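You operate a simulated robot arm through the tools that you are given. There is no shell and no other tool. Be economical: measure what you need, move in short steps, check, and stop when the job is done.

You are at the controls of a simulated robot arm. One attempt, no reset.

## Task
Rinse the pink and teal cups and stand them on the dish rack.
Fine: on its lower shelf; tap off. Set down upright: pink cup, teal cup. What is to be rubbed or washed off counts as gone when no trace of it is left.
Where things are to end (x, y in the base frame): pink cup within 60 mm of [130, 210]; teal cup within 60 mm of [220, 280].

The check looks at the end state, three seconds after you hand in, the way a careful person would. Anything else that was tipped, shoved, dropped, spilled or broken makes it a failure.

## Robot
A 7-joint arm with a two-finger parallel gripper, fixed in place. Base frame: the origin is at the foot of the arm, x ahead of it, y to its left, z up; the work surface is at about z = 0. Units: mm, rad, N and s.
With the tool pointing down near the work surface it reaches from about 220 to 580 mm from the base axis. Its first joint turns from -1.152 to 1.152 rad. Payload 2.5 kg.
Tool frame: the origin (TCP) lies between the finger pads and is the grasp point; the fingertips stand 23 mm ahead of it; z points along the fingers, y is the line along which they close. The gripper opens to 94 mm. The fingers are 38 mm wide and 10 mm thick; the gripper's body (54 by 96 mm) begins 39 mm behind the TCP.
Orientation is told as [roll, pitch, yaw] about the base's x, y, z axes, in that order, counted from this pose: with the fingers straight down and closing along the base's y, the tool's x points along the base's -x, its y along +y and its z along -z.

## Interface
- The arm moves only by the tool move_arm. Its argument "targets" is a list of rows, each an object (a shift or turn left out is 0, a gripper value left out holds the last) with "claw": the gripper command, from -1 (fully open) to 1 (shut), values between in proportion; "dp": the shift along the tool's x, y, z in units of 40 mm (1.0 is 40 mm), a list of three; "dr": the turn, a rotation vector about the tool's x, y, z in units of 8 degrees (1.0 is 8 degrees), a list of three. In form: [{"claw": claw, "dp": [dx, dy, dz], "dr": [ax, ay, az]}, ...]. A call has 1 to 10 rows; each row shifts and turns the commanded pose from where the row before left it, along the tool's axes as they then stand. A call with a number of a shift or a turn outside -1 to 1 is refused whole. A row lasts 0.2 s, in which the tool goes at most 50 mm and 0.15 rad; a call with a longer step from one row to the next is refused whole, and so is a gripper value outside its range. Where a pose cannot be reached the arm comes as near as it can. A force on the tool above 50 N (or 10 N above the force at the start of the call, whichever is more), or a blocked arm, ends the call early, and 0.2 s more pass. Each finger travels about 108 mm/s and halts on what it meets, pressing with about 43 N; the grip force reading is that of the motor and also rises with nothing between the fingers. The clock runs only during rows and for 0.2 s after the last one: add rows that do not move to give the fingers time. It gives the time, the measured TCP pose, the force on the tool (base axes), the opening and the grip force at its end, in the units of the frame above (readings bear some noise), with the torque about the TCP (base axes, N m) and any sound that the robot's microphone picked up, and new pictures: "views" is both (left out), scene, wrist or none.
- Cameras (640 x 400 px; columns grow to the right, rows downward): "scene" is fixed at [106.5, -395.1, 555.4]; the picture's right is [0.91, -0.41, 0.00], its down [-0.19, -0.42, -0.89] and it looks along [0.37, 0.81, -0.46] (base axes); focal length 314 px, centre (320, 200). "wrist" rides on the gripper at [86, 16, -74] in the tool frame; the picture's right is [-0.18, 0.98, 0.00], its down [-0.58, -0.11, -0.81] and it looks along [-0.79, -0.15, 0.59] (tool axes); focal length 243 px, centre (320, 200). There is no depth. A picture from a camera that has moved, and an enlarged one, comes with that camera's place and axes in the base frame and with its lens.
- inspect(camera, box): a new picture of the part [left, top, right, bottom] of that camera's present view, enlarged. It takes no simulated time.
- job_done(): hands the job in; it is judged then, once.

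Go step by step. Nothing tells you positions but the pictures and the camera data: compare them with the known pose of the tool, close in by small moves and look again before you grip or let go. The budget is 120 turns and 200 pictures, counting those below and the enlarged ones. Unless the task says otherwise, let go and move clear before handing in, and close with one line.

The tools are called after "Request:" as a command line: name --argument value ..., lists and objects as JSON in quotes. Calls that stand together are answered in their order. move_arm: Moves the arm, as the interface text tells. Its arguments: {"type":"object","properties":{"targets":{"type":"array","items":{"type":"object","properties":{"claw":{"type":"number"},"dp":{"type":"array","items":{"type":"number"}},"dr":{"type":"array","items":{"type":"number"}}}}},"views":{"type":"string","enum":["both","scene","wrist","none"]}},"required":["targets"]} The other tools are called the same way: inspect (camera, box) takes an enlarged picture of a part of a camera's view; job_done () hands the job in.

At the start:

```text
t: 0.0
ee_pos: [397.7, 208.5, 355.2]
tcp_rot: [0.0, -0.001, 0.0]
contact_force: [0.3, -0.4, -0.4]
ft_torque: [0.0, 0.02, -0.04]
gripper_width: 94.0
gripper_force: 0.1
```

scene: 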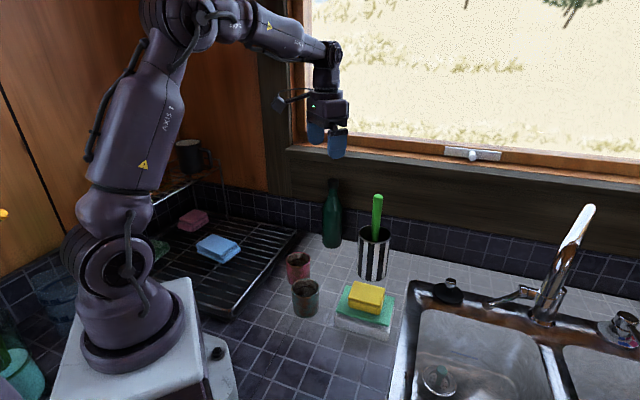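
wrist: 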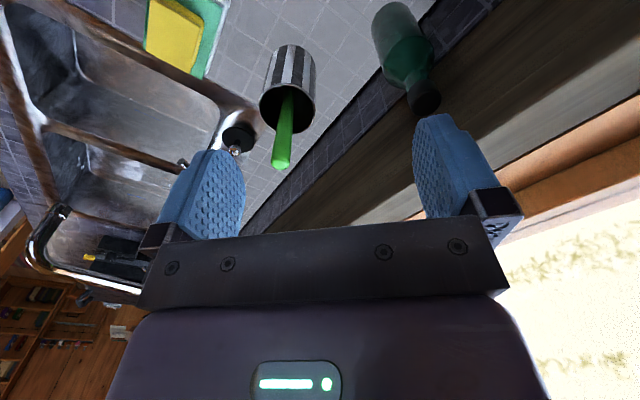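

I see two cups, pink near (315,200) and teal near (295,100), with a black rack behind the arm and the sink and tap on the right. I'll take enlarged looks before moving.

Request:
inspect --camera "scene" --box '[120, 120, 340, 330]'

Request:
inspect --camera "scene" --box '[380, 190, 640, 400]'

Request:
inspect --camera "scene" --box '[260, 230, 400, 340]'

```text
1.90 times, centred on (230, 225) of scene
camera zoom: at [106.5, -395.1, 555.4], right [0.91, -0.41, 0.0], down [-0.19, -0.42, -0.89], along [0.37, 0.81, -0.46], focal length 598 px, centre (491, 152)
```

zoom: 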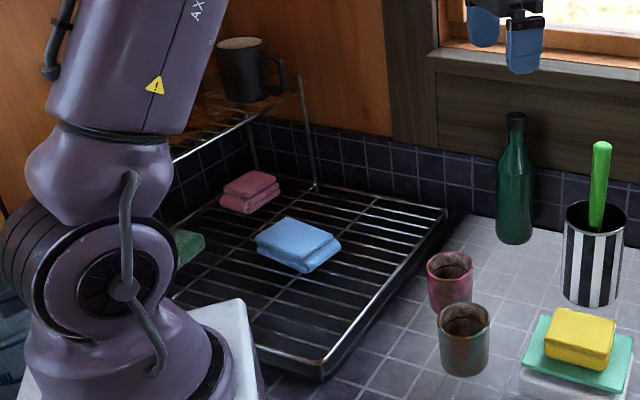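

```text
1.90 times, centred on (510, 295) of scene
camera zoom: at [106.5, -395.1, 555.4], right [0.91, -0.41, 0.0], down [-0.19, -0.42, -0.89], along [0.37, 0.81, -0.46], focal length 598 px, centre (-42, 19)
```

zoom: 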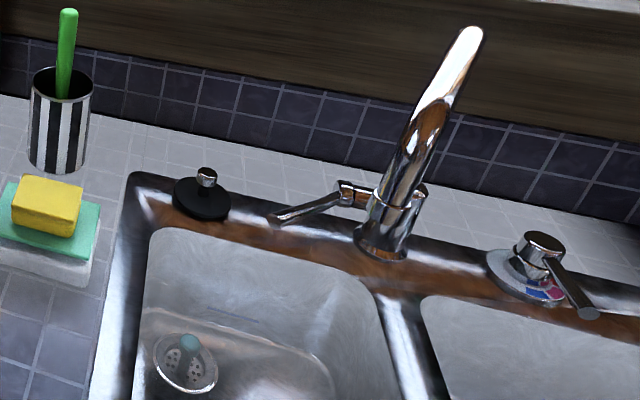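

```text
3.64 times, centred on (330, 285) of scene
camera zoom: at [106.5, -395.1, 555.4], right [0.91, -0.41, 0.0], down [-0.19, -0.42, -0.89], along [0.37, 0.81, -0.46], focal length 1142 px, centre (284, -109)
```

zoom: 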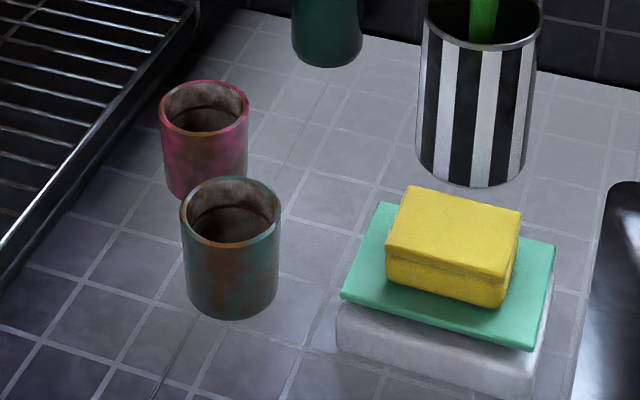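

The cups are stained brown inside and out, and the sink lies along a diagonal to the right. I'll move the hand toward the sink, staying high, for a closer look at the tap with the wrist camera.

Request:
move_arm --targets '[{"dp": [0, -1, 0], "claw": -1}, {"dp": [0, -1, 0]}, {"dp": [0, -1, 0]}, {"dp": [0, -1, 0]}, {"dp": [0, -1, 0]}, {"dp": [0, -1, 0]}, {"dr": [0, 0, 1]}, {"dr": [0, 0, 1]}, {"dr": [0, 0, 1]}, {}]'

```text
t: 2.2
ee_pos: [395.2, -32.2, 353.7]
tcp_rot: [0.0, 0.0, -0.42]
contact_force: [0.7, -0.2, -0.2]
ft_torque: [-0.01, 0.02, 0.01]
gripper_width: 94.2
gripper_force: 0.1
camera wrist: at [323.0, 19.0, 428.7], right [0.57, 0.82, 0.0], down [0.49, -0.34, 0.81], along [0.66, -0.46, -0.59], focal length 243 px, centre (320, 200)
```

scene: 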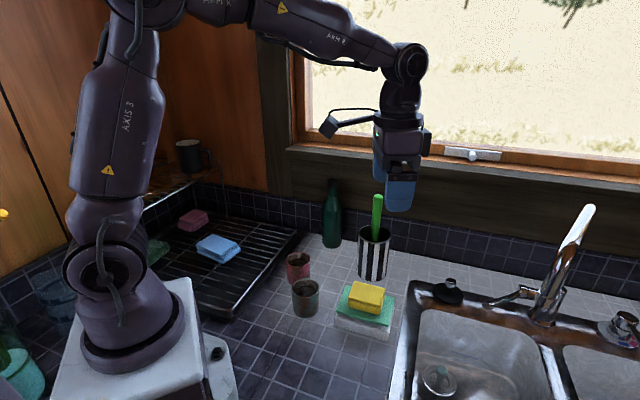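
wrist: 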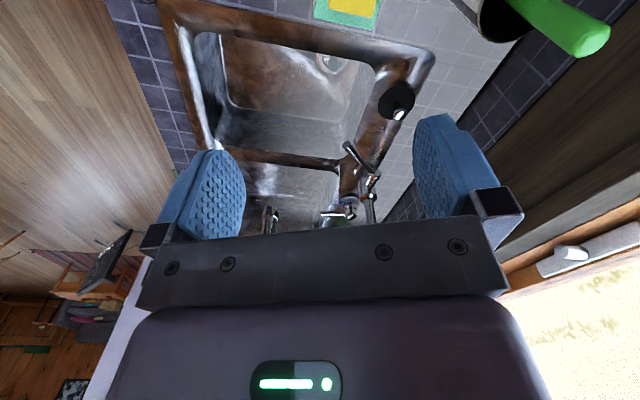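

The tap shows up in the wrist view (which is upside down). I'll enlarge it.

Request:
inspect --camera "wrist" --box '[200, 60, 440, 240]'

```text
2.22 times, centred on (320, 150) of wrist
camera zoom: at [323.0, 19.0, 428.7], right [0.57, 0.82, 0.0], down [0.49, -0.34, 0.81], along [0.66, -0.46, -0.59], focal length 539 px, centre (320, 311)
```

zoom: 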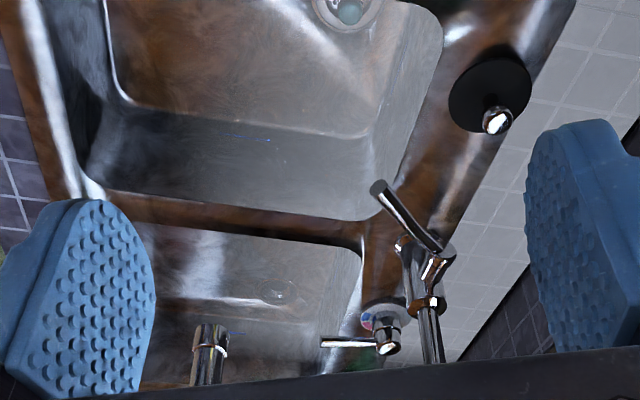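

Request:
inspect --camera "scene" --box '[480, 190, 640, 350]'

Request:
inspect --camera "wrist" --box '[250, 130, 400, 235]'

```text
2.50 times, centred on (560, 270) of scene
camera zoom: at [106.5, -395.1, 555.4], right [0.91, -0.41, 0.0], down [-0.19, -0.42, -0.89], along [0.37, 0.81, -0.46], focal length 785 px, centre (-280, 25)
```

zoom: 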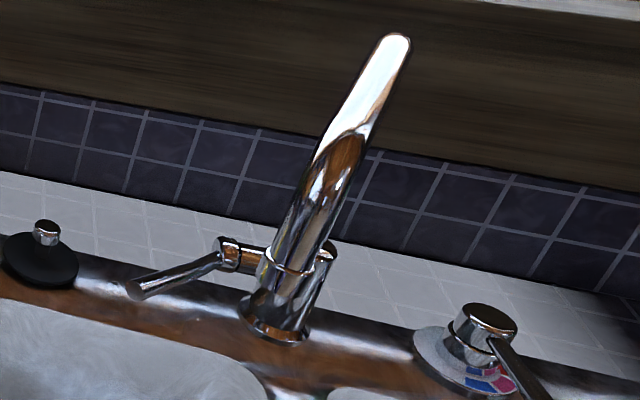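

```text
3.81 times, centred on (325, 182) of wrist
camera zoom: at [323.0, 19.0, 428.7], right [0.57, 0.82, 0.0], down [0.49, -0.34, 0.81], along [0.66, -0.46, -0.59], focal length 924 px, centre (301, 267)
```

zoom: 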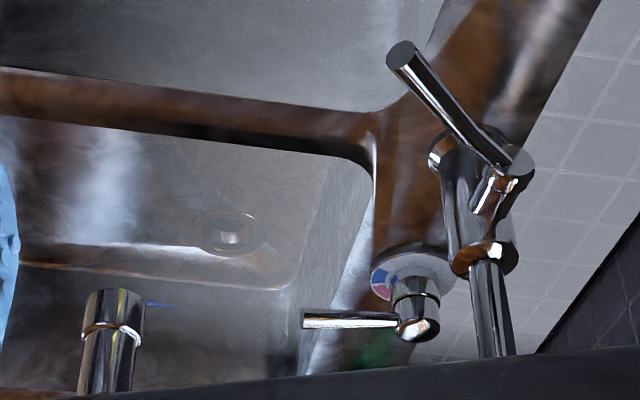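

The spout is a gooseneck with its outlet at about (540,-229,207). Its lever tip is near (597,-112,81). I'll get closer to check the lever.

Request:
move_arm --targets '[{"dp": [-0.69, -0.09, 0.775]}, {"dp": [-0.69, -0.09, 0.775]}, {"dp": [-0.69, -0.09, 0.775]}, {"dp": [-0.69, -0.09, 0.775]}, {}]'

```text
t: 3.4
ee_pos: [493.5, -89.4, 230.5]
tcp_rot: [0.0, 0.0, -0.418]
contact_force: [-0.5, 0.2, -0.2]
ft_torque: [-0.02, -0.04, 0.0]
gripper_width: 94.0
gripper_force: 0.1
camera wrist: at [420.4, -38.3, 304.7], right [0.57, 0.82, 0.0], down [0.49, -0.34, 0.81], along [0.66, -0.46, -0.59], focal length 243 px, centre (320, 200)
```

scene: 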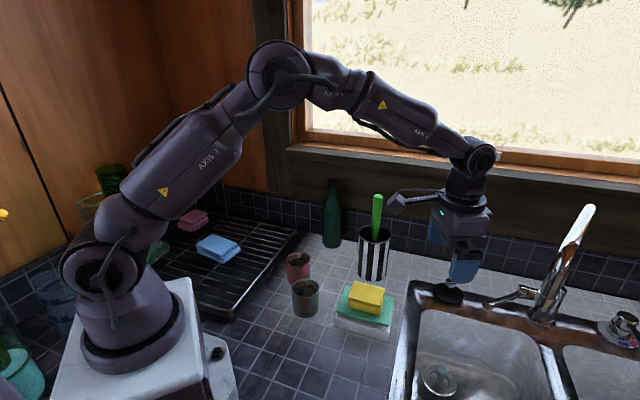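
wrist: 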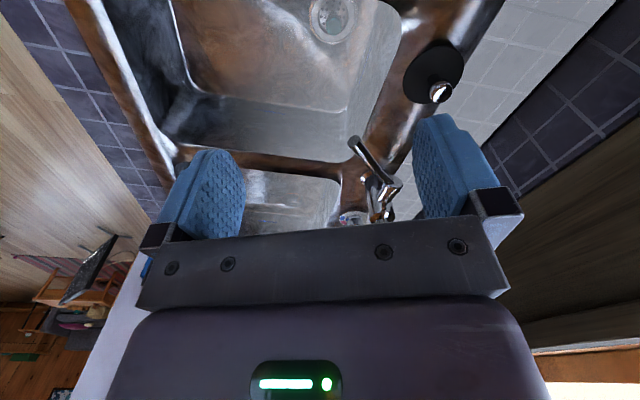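

Request:
inspect --camera "wrist" --box '[300, 110, 440, 225]'

Request:
inspect --camera "scene" --box '[470, 260, 580, 340]'

```text
3.48 times, centred on (370, 168) of wrist
camera zoom: at [420.4, -38.3, 304.7], right [0.57, 0.82, 0.0], down [0.49, -0.34, 0.81], along [0.66, -0.46, -0.59], focal length 844 px, centre (146, 313)
```

zoom: 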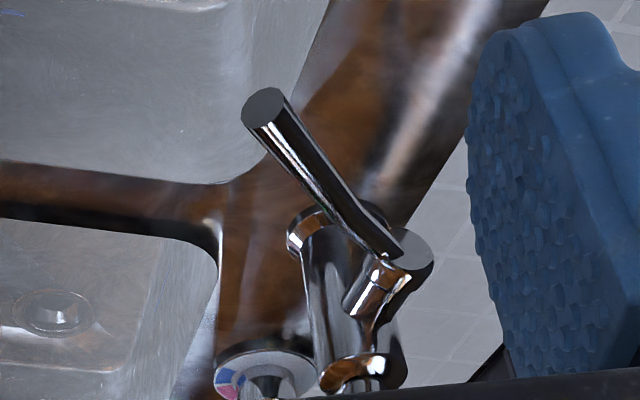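

```text
5.00 times, centred on (525, 300) of scene
camera zoom: at [106.5, -395.1, 555.4], right [0.91, -0.41, 0.0], down [-0.19, -0.42, -0.89], along [0.37, 0.81, -0.46], focal length 1570 px, centre (-705, -300)
```

zoom: 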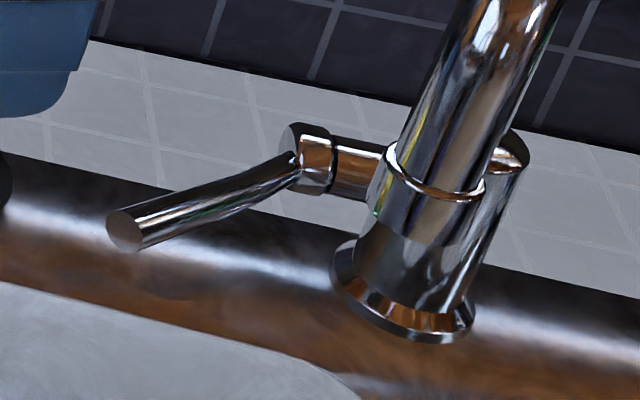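

The lever is about 110 mm long, running from the knob at (710,-105,72) to its tip at (600,-112,81). I'll square the yaw, tilt the tool outward 35° and look at the result.

Request:
move_arm --targets '[{"dr": [0, 0, -1]}, {"dr": [0, 0, -1]}, {"dr": [0, 0, -1]}, {"dr": [0, -1, 0]}, {"dr": [0, -1, 0]}, {"dr": [0, -1, 0]}, {"dr": [0, -1, 0]}, {"dr": [0, -0.4, 0]}, {}]'

Request:
inspect --camera "scene" --box '[400, 340, 500, 400]'

```text
t: 5.4
ee_pos: [491.4, -89.8, 231.3]
tcp_rot: [0.001, -0.617, 0.0]
contact_force: [-0.5, 0.6, 1.6]
ft_torque: [-0.02, 0.02, -0.02]
gripper_width: 93.9
gripper_force: 0.0
camera wrist: at [378.1, -72.7, 241.4], right [0.15, 0.98, 0.11], down [0.01, -0.11, 0.99], along [0.99, -0.15, -0.03], focal length 243 px, centre (320, 200)
```

scene: 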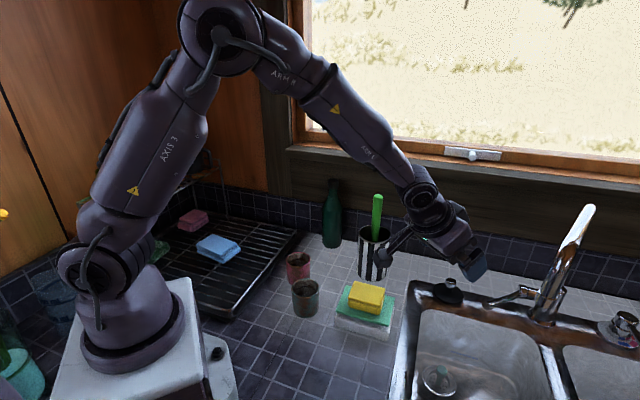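
wrist: 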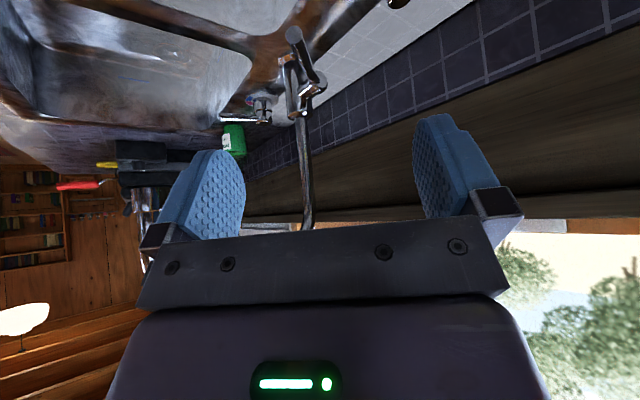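

```text
6.40 times, centred on (450, 370) of scene
camera zoom: at [106.5, -395.1, 555.4], right [0.91, -0.41, 0.0], down [-0.19, -0.42, -0.89], along [0.37, 0.81, -0.46], focal length 2010 px, centre (-512, -888)
```

zoom: 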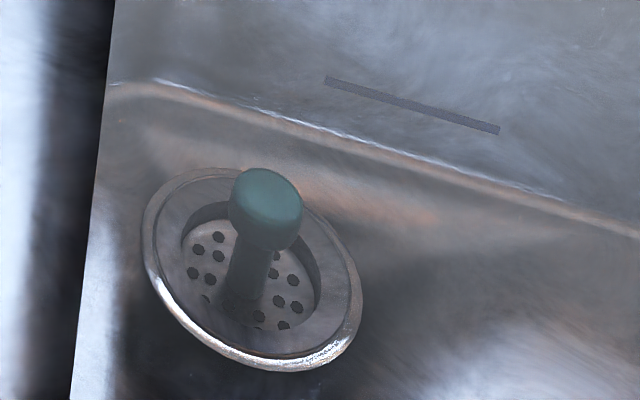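

The lever tip projects where I predicted. I'll move to a pre-grasp point 70 mm back from the lever along the tool axis.

Request:
move_arm --targets '[{"dp": [-0.115, -0.1375, 0.79]}, {"dp": [-0.115, -0.1375, 0.79]}, {"dp": [-0.115, -0.1375, 0.79]}, {"dp": [-0.115, -0.1375, 0.79]}, {}]'

Request:
inspect --camera "scene" --box '[430, 220, 590, 340]'

```text
t: 6.6
ee_pos: [579.7, -110.9, 139.3]
tcp_rot: [0.0, -0.614, 0.002]
contact_force: [-0.3, 0.0, 0.6]
ft_torque: [0.0, -0.01, 0.02]
gripper_width: 93.9
gripper_force: 0.1
camera wrist: at [464.8, -94.4, 149.4], right [0.15, 0.98, 0.11], down [0.01, -0.11, 0.99], along [0.99, -0.15, -0.03], focal length 243 px, centre (320, 200)
```

scene: 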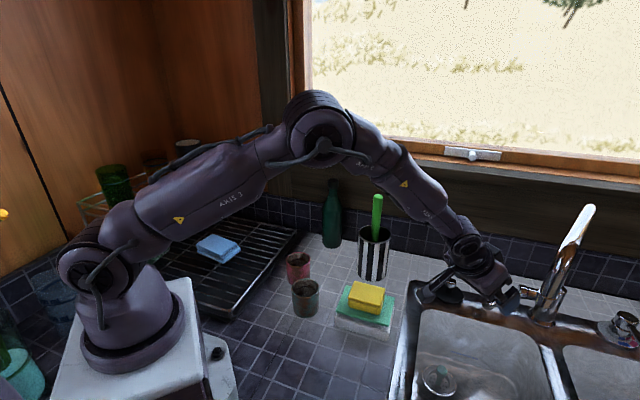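
wrist: 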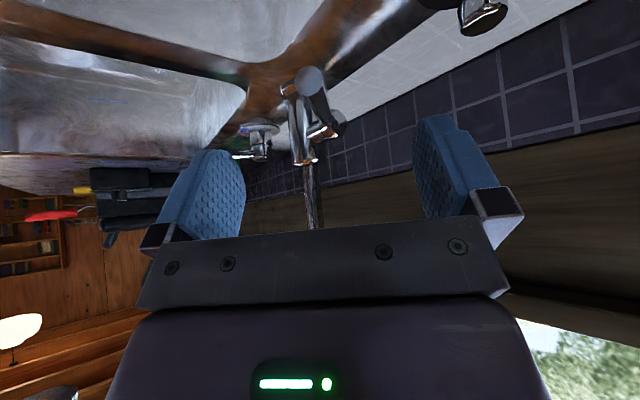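

```text
3.33 times, centred on (510, 280) of scene
camera zoom: at [106.5, -395.1, 555.4], right [0.91, -0.41, 0.0], down [-0.19, -0.42, -0.89], along [0.37, 0.81, -0.46], focal length 1047 px, centre (-313, -67)
```

zoom: 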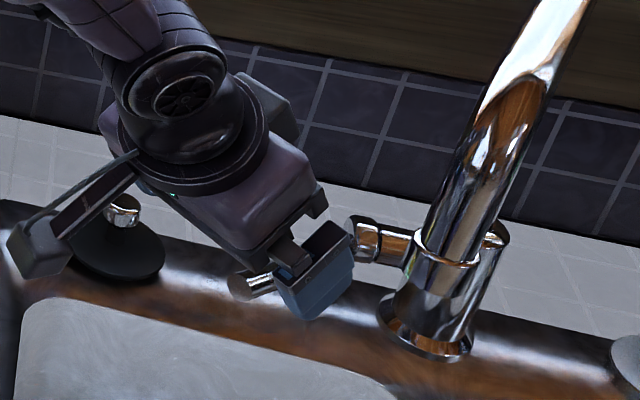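

The fingers straddle the lever's line. I'll advance 70 mm and close on it.

Request:
move_arm --targets '[{"dp": [0, 0, 0.6]}, {"dp": [0, 0, 0.6]}, {"dp": [0, 0, 0.55]}, {}]'

Request:
inspect --camera "scene" --box '[430, 220, 590, 340]'

```text
t: 7.6
ee_pos: [621.2, -110.6, 81.7]
tcp_rot: [0.0, -0.616, -0.001]
contact_force: [0.0, 0.0, -0.6]
ft_torque: [0.0, -0.01, 0.0]
gripper_width: 94.2
gripper_force: 0.1
camera wrist: at [507.0, -93.3, 92.1], right [0.15, 0.98, 0.11], down [0.01, -0.11, 0.99], along [0.99, -0.15, -0.03], focal length 243 px, centre (320, 200)
```

scene: 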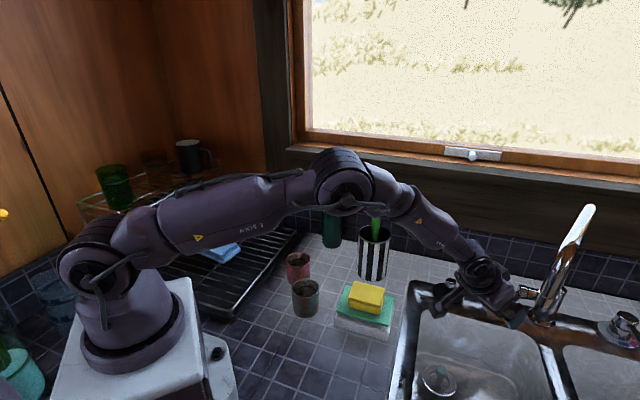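
wrist: 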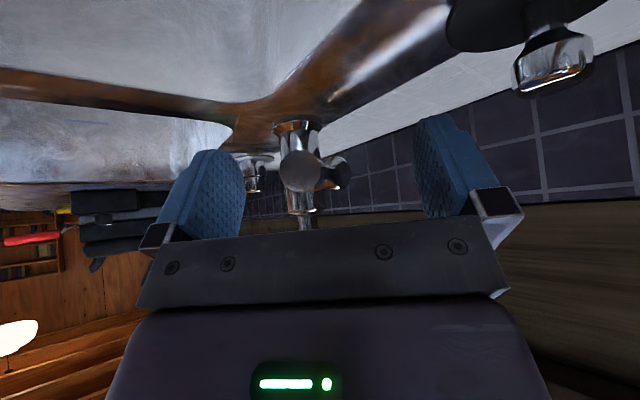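

```text
3.33 times, centred on (510, 280) of scene
camera zoom: at [106.5, -395.1, 555.4], right [0.91, -0.41, 0.0], down [-0.19, -0.42, -0.89], along [0.37, 0.81, -0.46], focal length 1047 px, centre (-313, -67)
```

zoom: 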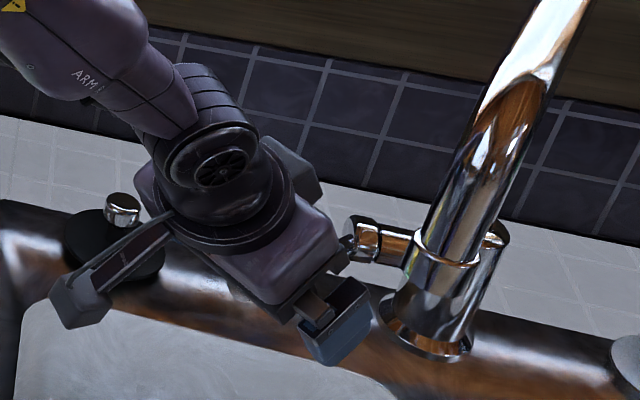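

The lever end is centred between the fingers. I'll close on it.

Request:
move_arm --targets '[{"claw": 1}, {"claw": 1}, {"claw": 1}, {"claw": 1}]' --views "none"

```text
t: 8.6
ee_pos: [621.1, -114.2, 82.0]
tcp_rot: [-0.009, -0.615, 0.002]
contact_force: [10.3, -26.8, -4.6]
ft_torque: [-0.15, 0.38, 1.18]
gripper_width: 15.3
gripper_force: 44.5
```

The lever is held (15 mm). I'll try a small lift and read the force and sound.

Request:
move_arm --targets '[{"dp": [-0.07, 0, -0.1]}, {"dp": [-0.07, 0, -0.1]}, {"dp": [-0.07, 0, -0.1]}]' --views "scene"

```text
t: 9.4
ee_pos: [618.9, -114.4, 94.7]
tcp_rot: [-0.005, -0.612, -0.004]
contact_force: [21.4, -28.2, -15.0]
ft_torque: [-0.09, 0.75, 1.07]
gripper_width: 15.0
gripper_force: 45.4
```

scene: 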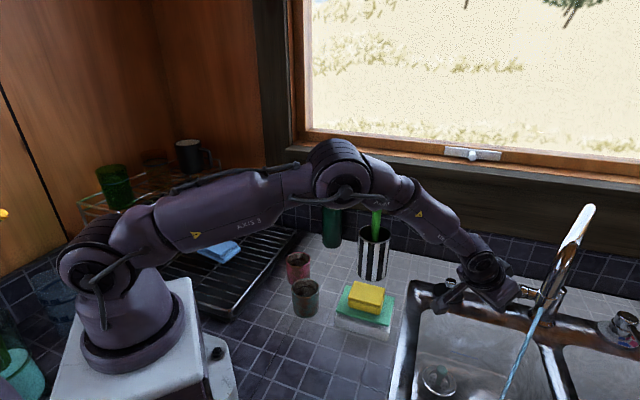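

Water is running. I'll check the stream.

Request:
inspect --camera "scene" --box '[430, 260, 610, 400]'

```text
2.86 times, centred on (520, 330) of scene
camera zoom: at [106.6, -395.1, 555.3], right [0.91, -0.41, 0.0], down [-0.19, -0.42, -0.89], along [0.37, 0.81, -0.46], focal length 897 px, centre (-251, -171)
```

zoom: 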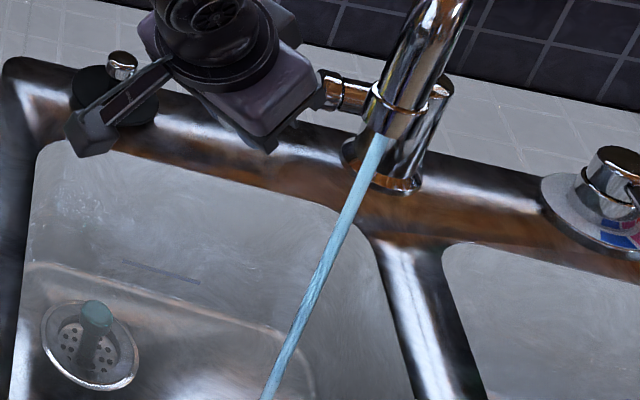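

The stream falls vertically at about (537,-225) from z≈210. I'll let go of the lever and back out.

Request:
move_arm --targets '[{"claw": -1}, {"claw": -1}, {"claw": -1}, {"dp": [0, 0, -0.6]}, {"dp": [0, 0, -0.9]}, {"dp": [0, 0, -1]}, {"dp": [0, 0, -1]}, {"dp": [0, 0, -1]}]'

```text
t: 11.2
ee_pos: [516.0, -112.4, 243.1]
tcp_rot: [0.0, -0.613, 0.001]
contact_force: [0.9, 0.7, 0.1]
ft_torque: [0.02, -0.01, -0.02]
gripper_width: 94.1
gripper_force: 0.0
camera wrist: at [402.0, -94.7, 253.6], right [0.15, 0.98, 0.11], down [0.01, -0.11, 0.99], along [0.99, -0.15, -0.03], focal length 243 px, centre (320, 200)
```

scene: 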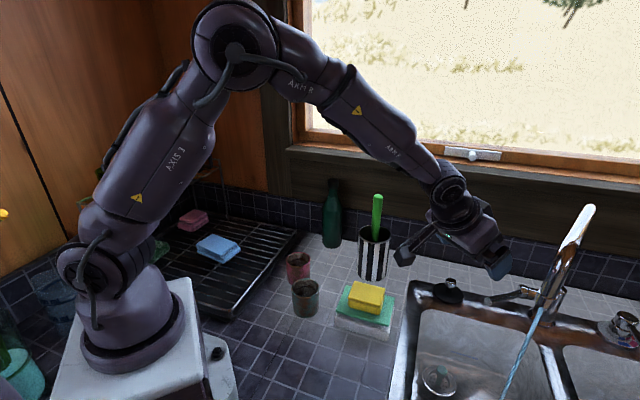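
wrist: 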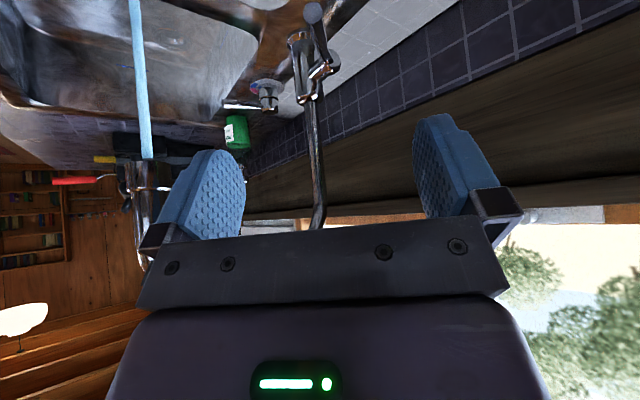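

The tap is running steadily. Teal cup is at about (296,98) and pink at (319,206), each roughly 61 mm across and tall. I'll go above the teal cup with the tool tilted 40°.

Request:
move_arm --targets '[{"dp": [0.587, 0.583, -0.267]}, {"dp": [0.587, 0.583, -0.267]}, {"dp": [0.587, 0.583, -0.267]}, {"dp": [0.587, 0.583, -0.267]}, {"dp": [0.587, 0.583, -0.267]}, {"dp": [0.587, 0.583, -0.267]}, {"dp": [0.587, 0.583, -0.267]}, {"dp": [0.587, 0.583, -0.267]}, {"dp": [0.587, 0.583, -0.267]}, {"dr": [0, -0.6, 0]}]'

```text
t: 13.4
ee_pos: [307.0, 106.8, 199.2]
tcp_rot: [0.001, -0.699, 0.0]
contact_force: [0.3, 0.3, 0.6]
ft_torque: [-0.01, -0.03, -0.02]
gripper_width: 94.1
gripper_force: 0.0
out of reach, approached as far as the arm can: row 9, 10
camera wrist: at [191.6, 123.5, 200.8], right [0.14, 0.98, 0.12], down [-0.07, -0.11, 0.99], along [0.99, -0.15, 0.06], focal length 243 px, centre (320, 200)
```

scene: 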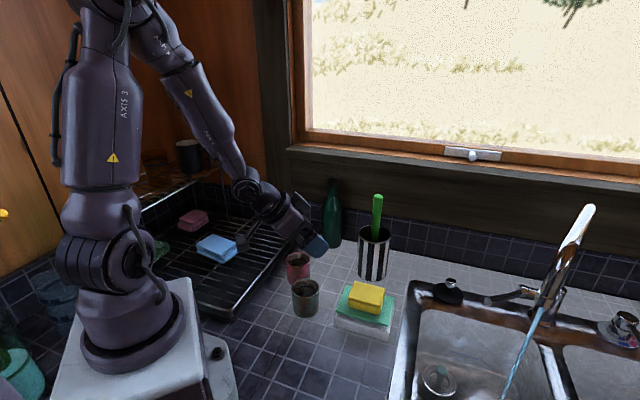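
wrist: 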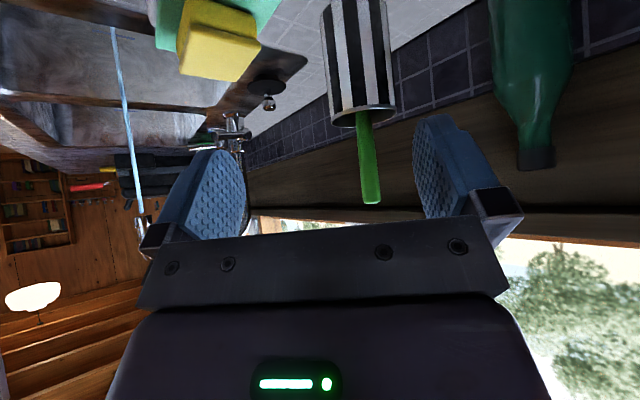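

Radially inward tilt runs out of reach here. I'll step out a little and swing the heading by 60° so the hand approaches the teal cup from the front-right.

Request:
move_arm --targets '[{"dp": [-0.48, 0, 0.4]}, {"dr": [-0.643, 0, -0.766]}, {"dr": [-0.643, 0, -0.766]}, {"dr": [-0.643, 0, -0.766]}, {"dr": [-0.643, 0, -0.766]}, {"dr": [-0.643, 0, -0.766]}, {"dr": [-0.643, 0, -0.766]}, {"dr": [-0.643, 0, -0.766]}, {"dr": [-0.32, 0, -0.383]}, {}]'

```text
t: 15.6
ee_pos: [330.9, 108.1, 201.1]
tcp_rot: [0.0, -0.698, 1.048]
contact_force: [-0.3, 0.2, 0.7]
ft_torque: [-0.01, 0.01, 0.0]
gripper_width: 94.1
gripper_force: 0.1
camera wrist: at [259.1, 17.3, 202.7], right [-0.78, 0.61, 0.12], down [0.06, -0.12, 0.99], along [0.62, 0.78, 0.06], focal length 243 px, centre (320, 200)
```

scene: 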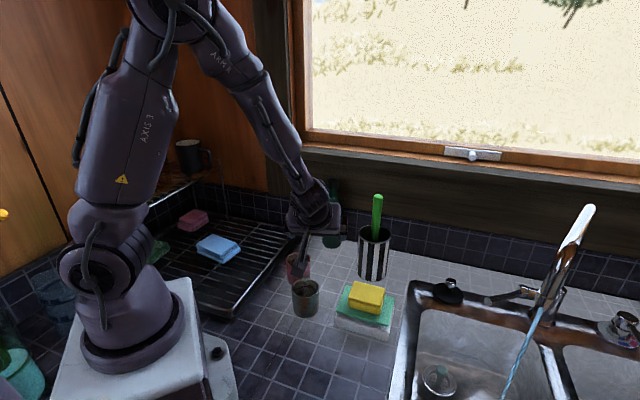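
wrist: 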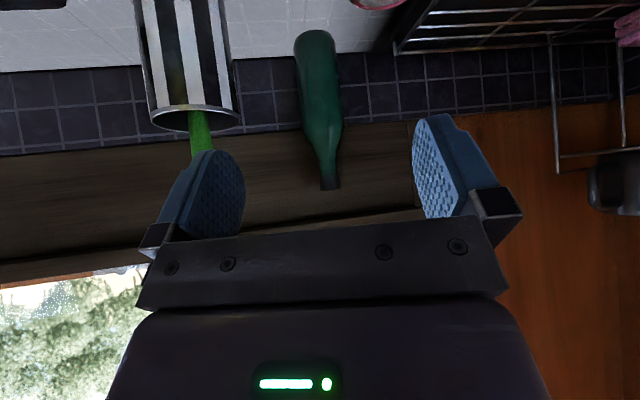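

The heading is good. I'll go above the teal cup and check in the wrist view.

Request:
move_arm --targets '[{"dp": [0.652, 0.211, 0.333]}, {"dp": [0.652, 0.211, 0.333]}, {"dp": [0.652, 0.211, 0.333]}, {}]'

```text
t: 16.6
ee_pos: [292.3, 88.6, 119.6]
tcp_rot: [0.0, -0.699, 1.047]
contact_force: [-0.3, 0.4, -0.1]
ft_torque: [-0.03, 0.0, -0.01]
gripper_width: 93.8
gripper_force: 0.0
camera wrist: at [219.3, -1.5, 121.2], right [-0.78, 0.61, 0.12], down [0.06, -0.12, 0.99], along [0.62, 0.78, 0.06], focal length 243 px, centre (320, 200)
```

scene: 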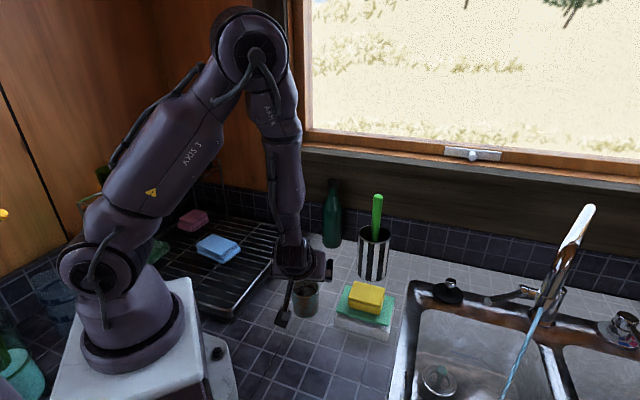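
wrist: 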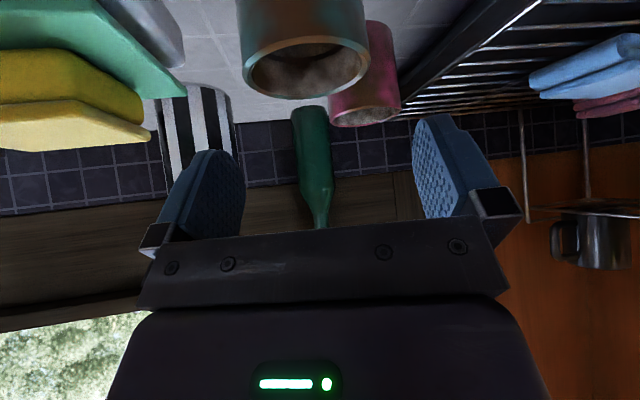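

The teal cup is where I predicted. I'll descend straight down around it.

Request:
move_arm --targets '[{"dp": [0.418, 0.04, 0.498]}, {"dp": [0.418, 0, 0.498]}, {"dp": [0.418, 0, 0.498]}, {}]'

Request:
inspect --camera "scene" --box '[240, 230, 380, 340]'

```text
t: 17.6
ee_pos: [292.5, 88.6, 44.5]
tcp_rot: [-0.002, -0.697, 1.048]
contact_force: [-0.4, 0.2, 0.1]
ft_torque: [0.0, -0.01, -0.02]
gripper_width: 93.9
gripper_force: 0.1
camera wrist: at [219.7, -0.9, 43.8], right [-0.78, 0.61, 0.12], down [0.06, -0.12, 0.99], along [0.62, 0.78, 0.06], focal length 243 px, centre (320, 200)
```

scene: 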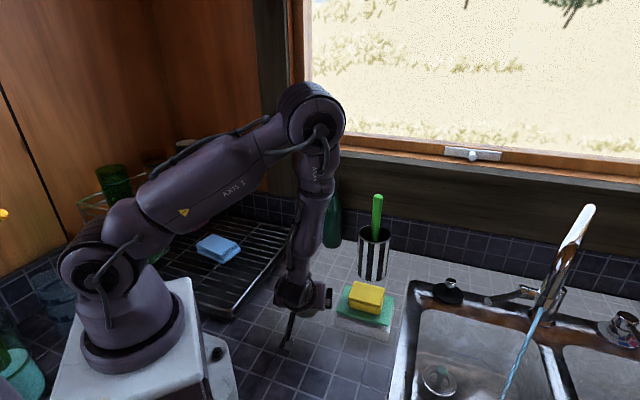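
wrist: 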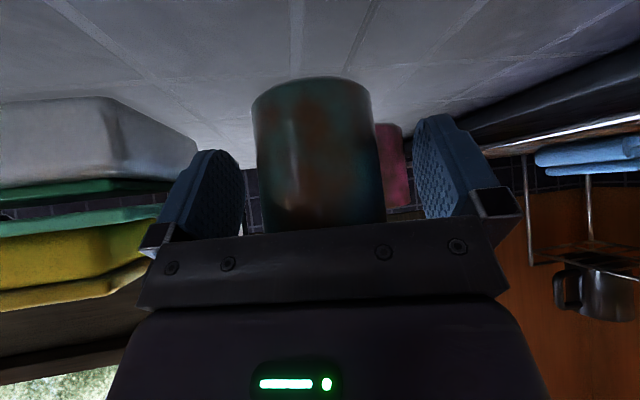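

```text
3.64 times, centred on (310, 285) of scene
camera zoom: at [106.5, -395.1, 555.4], right [0.91, -0.41, 0.0], down [-0.19, -0.42, -0.89], along [0.37, 0.81, -0.46], focal length 1142 px, centre (356, -109)
```

zoom: 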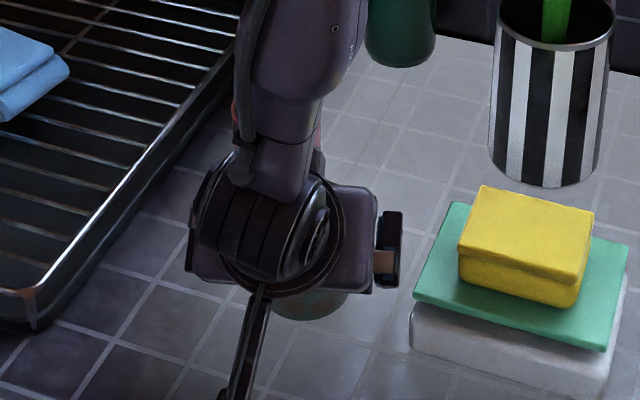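

The cup stands between the fingers. I'll close on it.

Request:
move_arm --targets '[{"claw": 1}, {"claw": 1}, {"claw": 1}, {"claw": 1}]' --views "wrist"

```text
t: 18.6
ee_pos: [292.2, 88.9, 42.4]
tcp_rot: [-0.001, -0.697, 1.047]
contact_force: [-0.3, 0.0, 0.1]
ft_torque: [0.01, 0.03, 0.01]
gripper_width: 60.1
gripper_force: 42.6
camera wrist: at [219.7, -0.9, 44.2], right [-0.78, 0.61, 0.12], down [0.06, -0.12, 0.99], along [0.62, 0.78, 0.06], focal length 243 px, centre (320, 200)
```

wrist: 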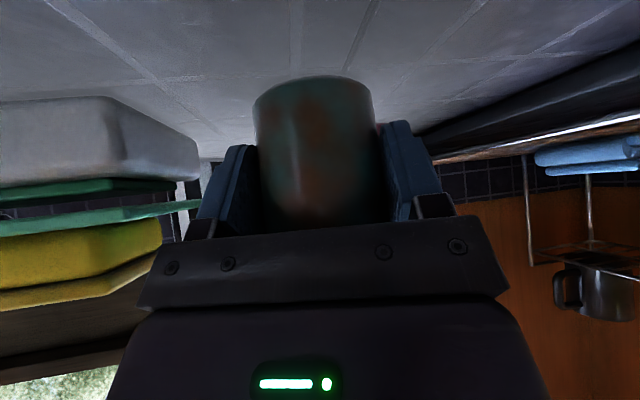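

The teal cup is held at 60 mm width. I'll lift it and carry it over towards the sink.

Request:
move_arm --targets '[{"dp": [-0.643, 0, -0.766]}, {"dp": [-0.643, 0, -0.766]}, {"dp": [-0.643, 0, -0.766]}, {"dp": [-0.643, 0, -0.766]}, {"dp": [0.3, -0.892, -0.254]}, {"dp": [0.3, -0.892, -0.254]}, {"dp": [0.3, -0.892, -0.254]}, {"dp": [0.3, -0.892, -0.254]}, {"dp": [0.3, -0.892, -0.254]}, {"dp": [0.3, -0.892, -0.254]}]' --views "scene"

```text
t: 20.8
ee_pos: [427.4, -99.6, 203.5]
tcp_rot: [-0.001, -0.697, 1.047]
contact_force: [-0.2, -0.3, -0.3]
ft_torque: [-0.03, 0.0, -0.05]
gripper_width: 60.2
gripper_force: 42.8
```

scene: 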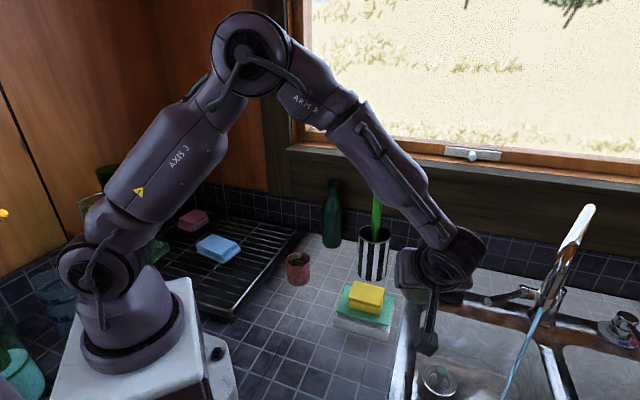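

Next I'll rotate the heading back to face along +x.

Request:
move_arm --targets '[{"dr": [0.643, 0, 0.766]}, {"dr": [0.643, 0, 0.766]}, {"dr": [0.643, 0, 0.766]}, {"dr": [0.643, 0, 0.766]}, {"dr": [0.643, 0, 0.766]}, {"dr": [0.643, 0, 0.766]}, {"dr": [0.643, 0, 0.766]}, {"dr": [0.32, 0, 0.383]}, {}]'

```text
t: 22.8
ee_pos: [428.2, -97.8, 202.5]
tcp_rot: [0.0, -0.698, -0.002]
contact_force: [-0.3, -0.9, -0.4]
ft_torque: [-0.01, 0.03, -0.02]
gripper_width: 60.0
gripper_force: 42.4
camera wrist: at [313.6, -80.8, 204.4], right [0.14, 0.98, 0.12], down [-0.07, -0.11, 0.99], along [0.99, -0.15, 0.06], focal length 243 px, centre (320, 200)
```

scene: 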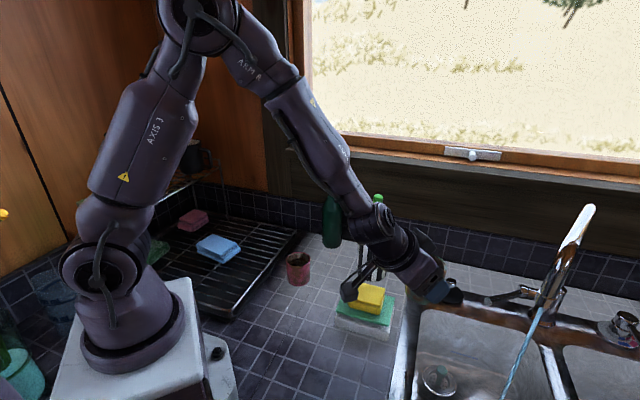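
wrist: 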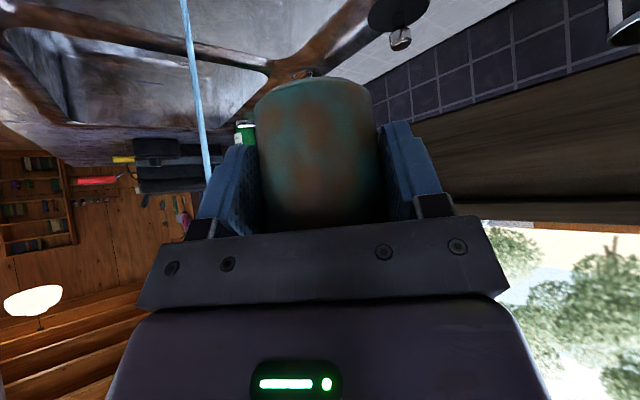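

Now I'll move down and forward, then sideways into the stream.

Request:
move_arm --targets '[{"dp": [-0.07, -0.263, 0.81]}, {"dp": [-0.07, -0.263, 0.81]}, {"dp": [-0.07, -0.263, 0.81]}, {"dp": [-0.07, -0.263, 0.81]}, {"dp": [0, -0.7, 0]}, {"dp": [0, -0.7, 0]}, {"dp": [0, -0.7, 0]}, {}]'

Request:
inspect --camera "scene" --box '[430, 240, 610, 400]'

```text
t: 24.6
ee_pos: [522.8, -223.7, 110.1]
tcp_rot: [0.001, -0.7, -0.001]
contact_force: [0.4, -1.0, -1.5]
ft_torque: [-0.01, 0.02, 0.0]
gripper_width: 60.3
gripper_force: 43.3
camera wrist: at [407.1, -207.0, 111.8], right [0.14, 0.98, 0.12], down [-0.07, -0.11, 0.99], along [0.99, -0.15, 0.06], focal length 243 px, centre (320, 200)
```

scene: 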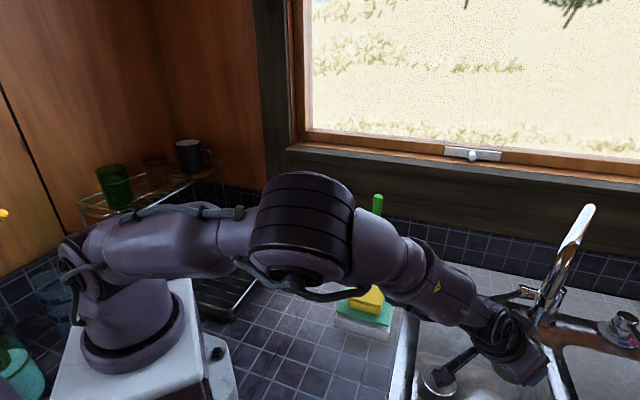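
wrist: 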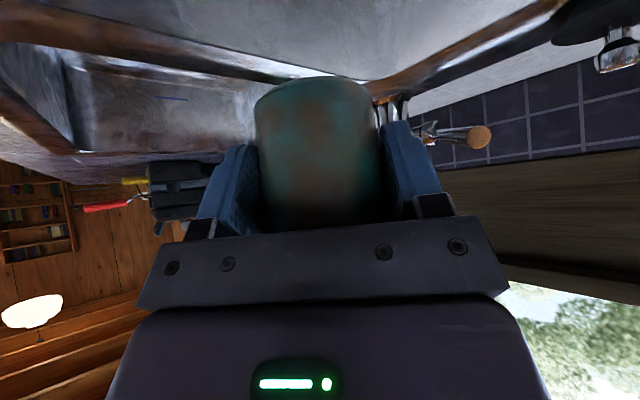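

```text
2.50 times, centred on (520, 320) of scene
camera zoom: at [106.4, -395.1, 555.4], right [0.91, -0.41, 0.0], down [-0.19, -0.42, -0.89], along [0.37, 0.81, -0.46], focal length 785 px, centre (-180, -100)
```

zoom: 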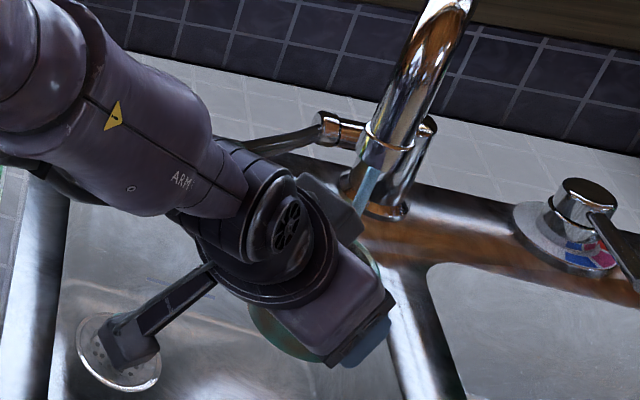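

The stream seems to be entering the cup. I'll hold for two seconds, then look at it.

Request:
move_arm --targets '[{}, {}, {}, {}, {}, {}, {}, {}, {}, {}]'

Request:
inspect --camera "wrist" --box '[220, 60, 420, 240]'

Request:
inspect --camera "scene" --box '[490, 290, 590, 390]'

```text
t: 26.8
ee_pos: [522.2, -223.6, 110.6]
tcp_rot: [0.0, -0.697, -0.001]
contact_force: [1.4, 0.2, -1.6]
ft_torque: [-0.03, 0.03, 0.03]
gripper_width: 60.3
gripper_force: 43.4
camera wrist: at [407.1, -206.5, 111.8], right [0.14, 0.98, 0.12], down [-0.07, -0.11, 0.99], along [0.99, -0.15, 0.06], focal length 243 px, centre (320, 200)
```

scene: 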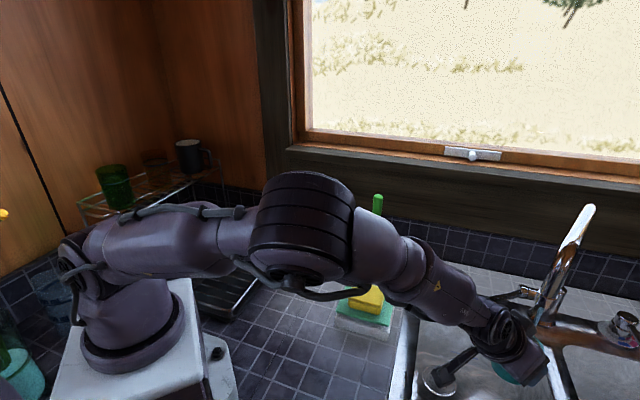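
wrist: 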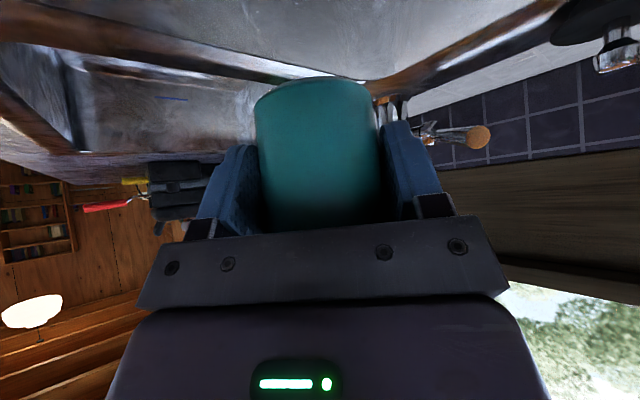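

```text
2.22 times, centred on (320, 150) of wrist
camera zoom: at [407.1, -206.5, 111.8], right [0.14, 0.98, 0.12], down [-0.07, -0.11, 0.99], along [0.99, -0.15, 0.06], focal length 539 px, centre (320, 311)
```

zoom: 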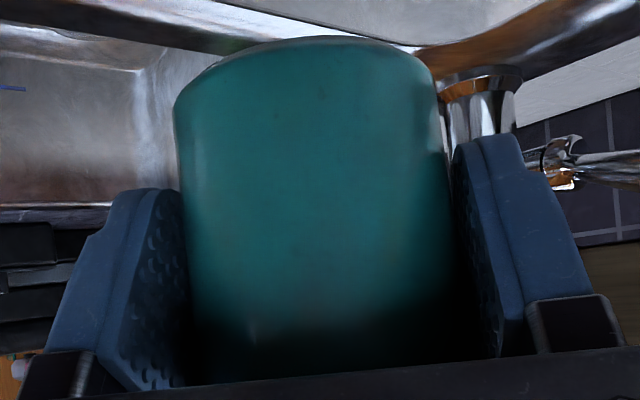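

```text
4.00 times, centred on (540, 340) of scene
camera zoom: at [106.5, -395.1, 555.4], right [0.91, -0.41, 0.0], down [-0.19, -0.42, -0.89], along [0.37, 0.81, -0.46], focal length 1256 px, centre (-560, -360)
```

zoom: 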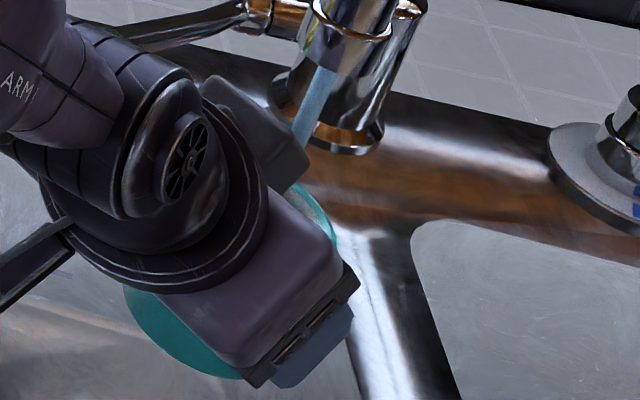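

The visible side is clean now. I'll hold two more seconds, then slide out of the stream and look.

Request:
move_arm --targets '[{}, {}, {}, {}, {}, {}, {}, {}, {}, {}]' --views "none"

Request:
move_arm --targets '[{"dp": [0, 0.7, 0]}, {"dp": [0, 0.7, 0]}, {"dp": [0, 0.7, 0]}, {"dr": [0, 1, 0]}, {"dr": [0, 1, 0]}, {"dr": [0, 1, 0]}, {"dr": [0, 1, 0]}, {"dr": [0, 1, 0]}, {}]'

Request:
inspect --camera "scene" --box '[440, 250, 580, 380]'

```text
t: 29.0
ee_pos: [522.9, -224.0, 110.2]
tcp_rot: [0.001, -0.699, -0.001]
contact_force: [-0.2, 0.3, -1.7]
ft_torque: [0.02, 0.04, 0.02]
gripper_width: 60.2
gripper_force: 42.9
```

```text
t: 31.0
ee_pos: [521.2, -138.5, 110.6]
tcp_rot: [0.001, 0.002, 0.001]
contact_force: [-1.1, 0.7, -1.6]
ft_torque: [0.01, 0.01, 0.01]
gripper_width: 60.1
gripper_force: 42.6
camera wrist: at [433.3, -123.0, 185.3], right [0.18, 0.98, 0.0], down [0.58, -0.11, 0.81], along [0.79, -0.15, -0.59], focal length 243 px, centre (320, 200)
```

scene: 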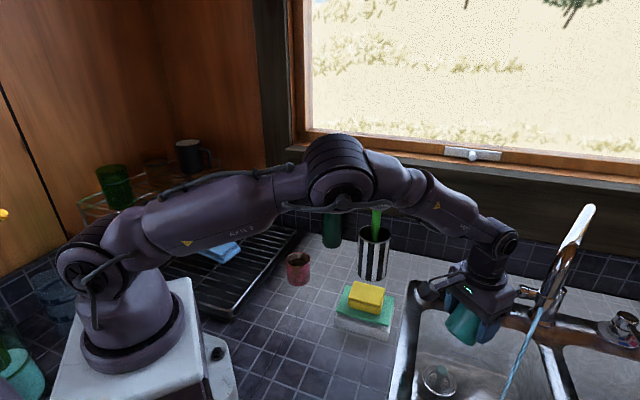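
wrist: 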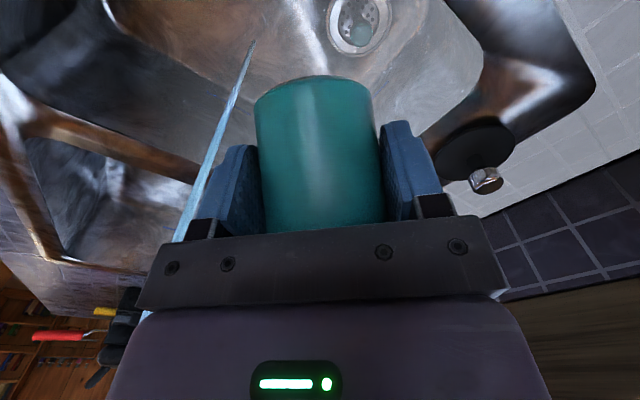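

```text
3.08 times, centred on (510, 315) of scene
camera zoom: at [106.5, -395.1, 555.4], right [0.91, -0.41, 0.0], down [-0.19, -0.42, -0.89], along [0.37, 0.81, -0.46], focal length 966 px, centre (-265, -154)
```

zoom: 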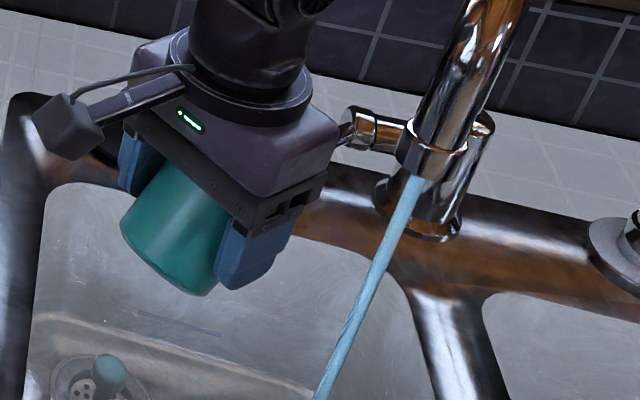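

The outside is spotless. The load reading suggests some water inside, so I'll move back over the basin and tip the cup to pour it out.

Request:
move_arm --targets '[{"dp": [0.8875, 0.35, -0.25]}, {"dp": [0.8875, 0.35, -0.25]}, {"dr": [0, 1, 0]}, {"dr": [0, 1, 0]}, {"dr": [0, 1, 0]}, {"dr": [0, 1, 0]}, {"dr": [0, 1, 0]}, {"dr": [0, 1, 0]}, {"dr": [0, 1, 0]}, {}]'

Request:
inspect --camera "scene" --box '[400, 220, 580, 370]'

```text
t: 33.2
ee_pos: [449.1, -112.8, 131.0]
tcp_rot: [0.001, 0.838, 0.0]
contact_force: [0.6, 1.1, -1.8]
ft_torque: [0.01, -0.04, 0.01]
gripper_width: 60.2
gripper_force: 42.6
out of reach, approached as far as the arm can: row 9
camera wrist: at [446.1, -94.9, 244.7], right [0.12, 0.98, -0.14], down [0.99, -0.11, 0.11], along [0.09, -0.15, -0.98], focal length 243 px, centre (320, 200)
```

scene: 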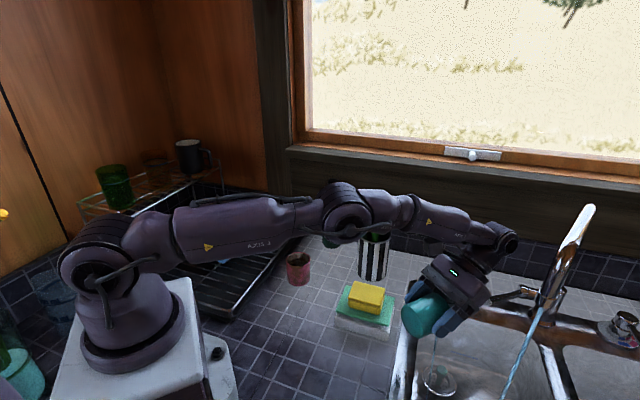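
wrist: 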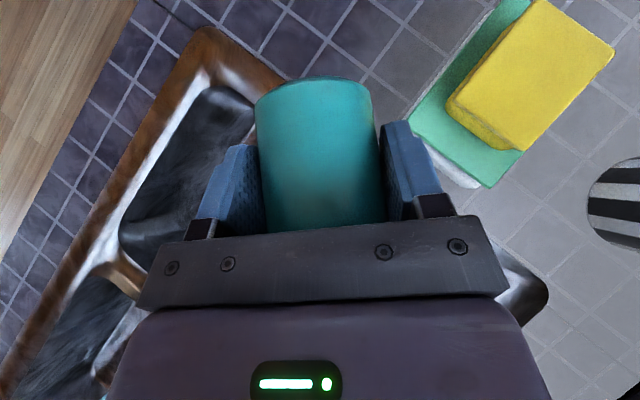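

```text
2.67 times, centred on (490, 295) of scene
camera zoom: at [106.5, -395.1, 555.4], right [0.91, -0.41, 0.0], down [-0.19, -0.42, -0.89], along [0.37, 0.81, -0.46], focal length 838 px, centre (-133, -53)
```

zoom: 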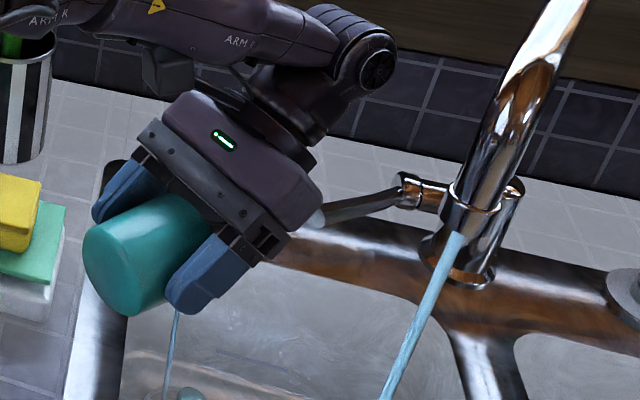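

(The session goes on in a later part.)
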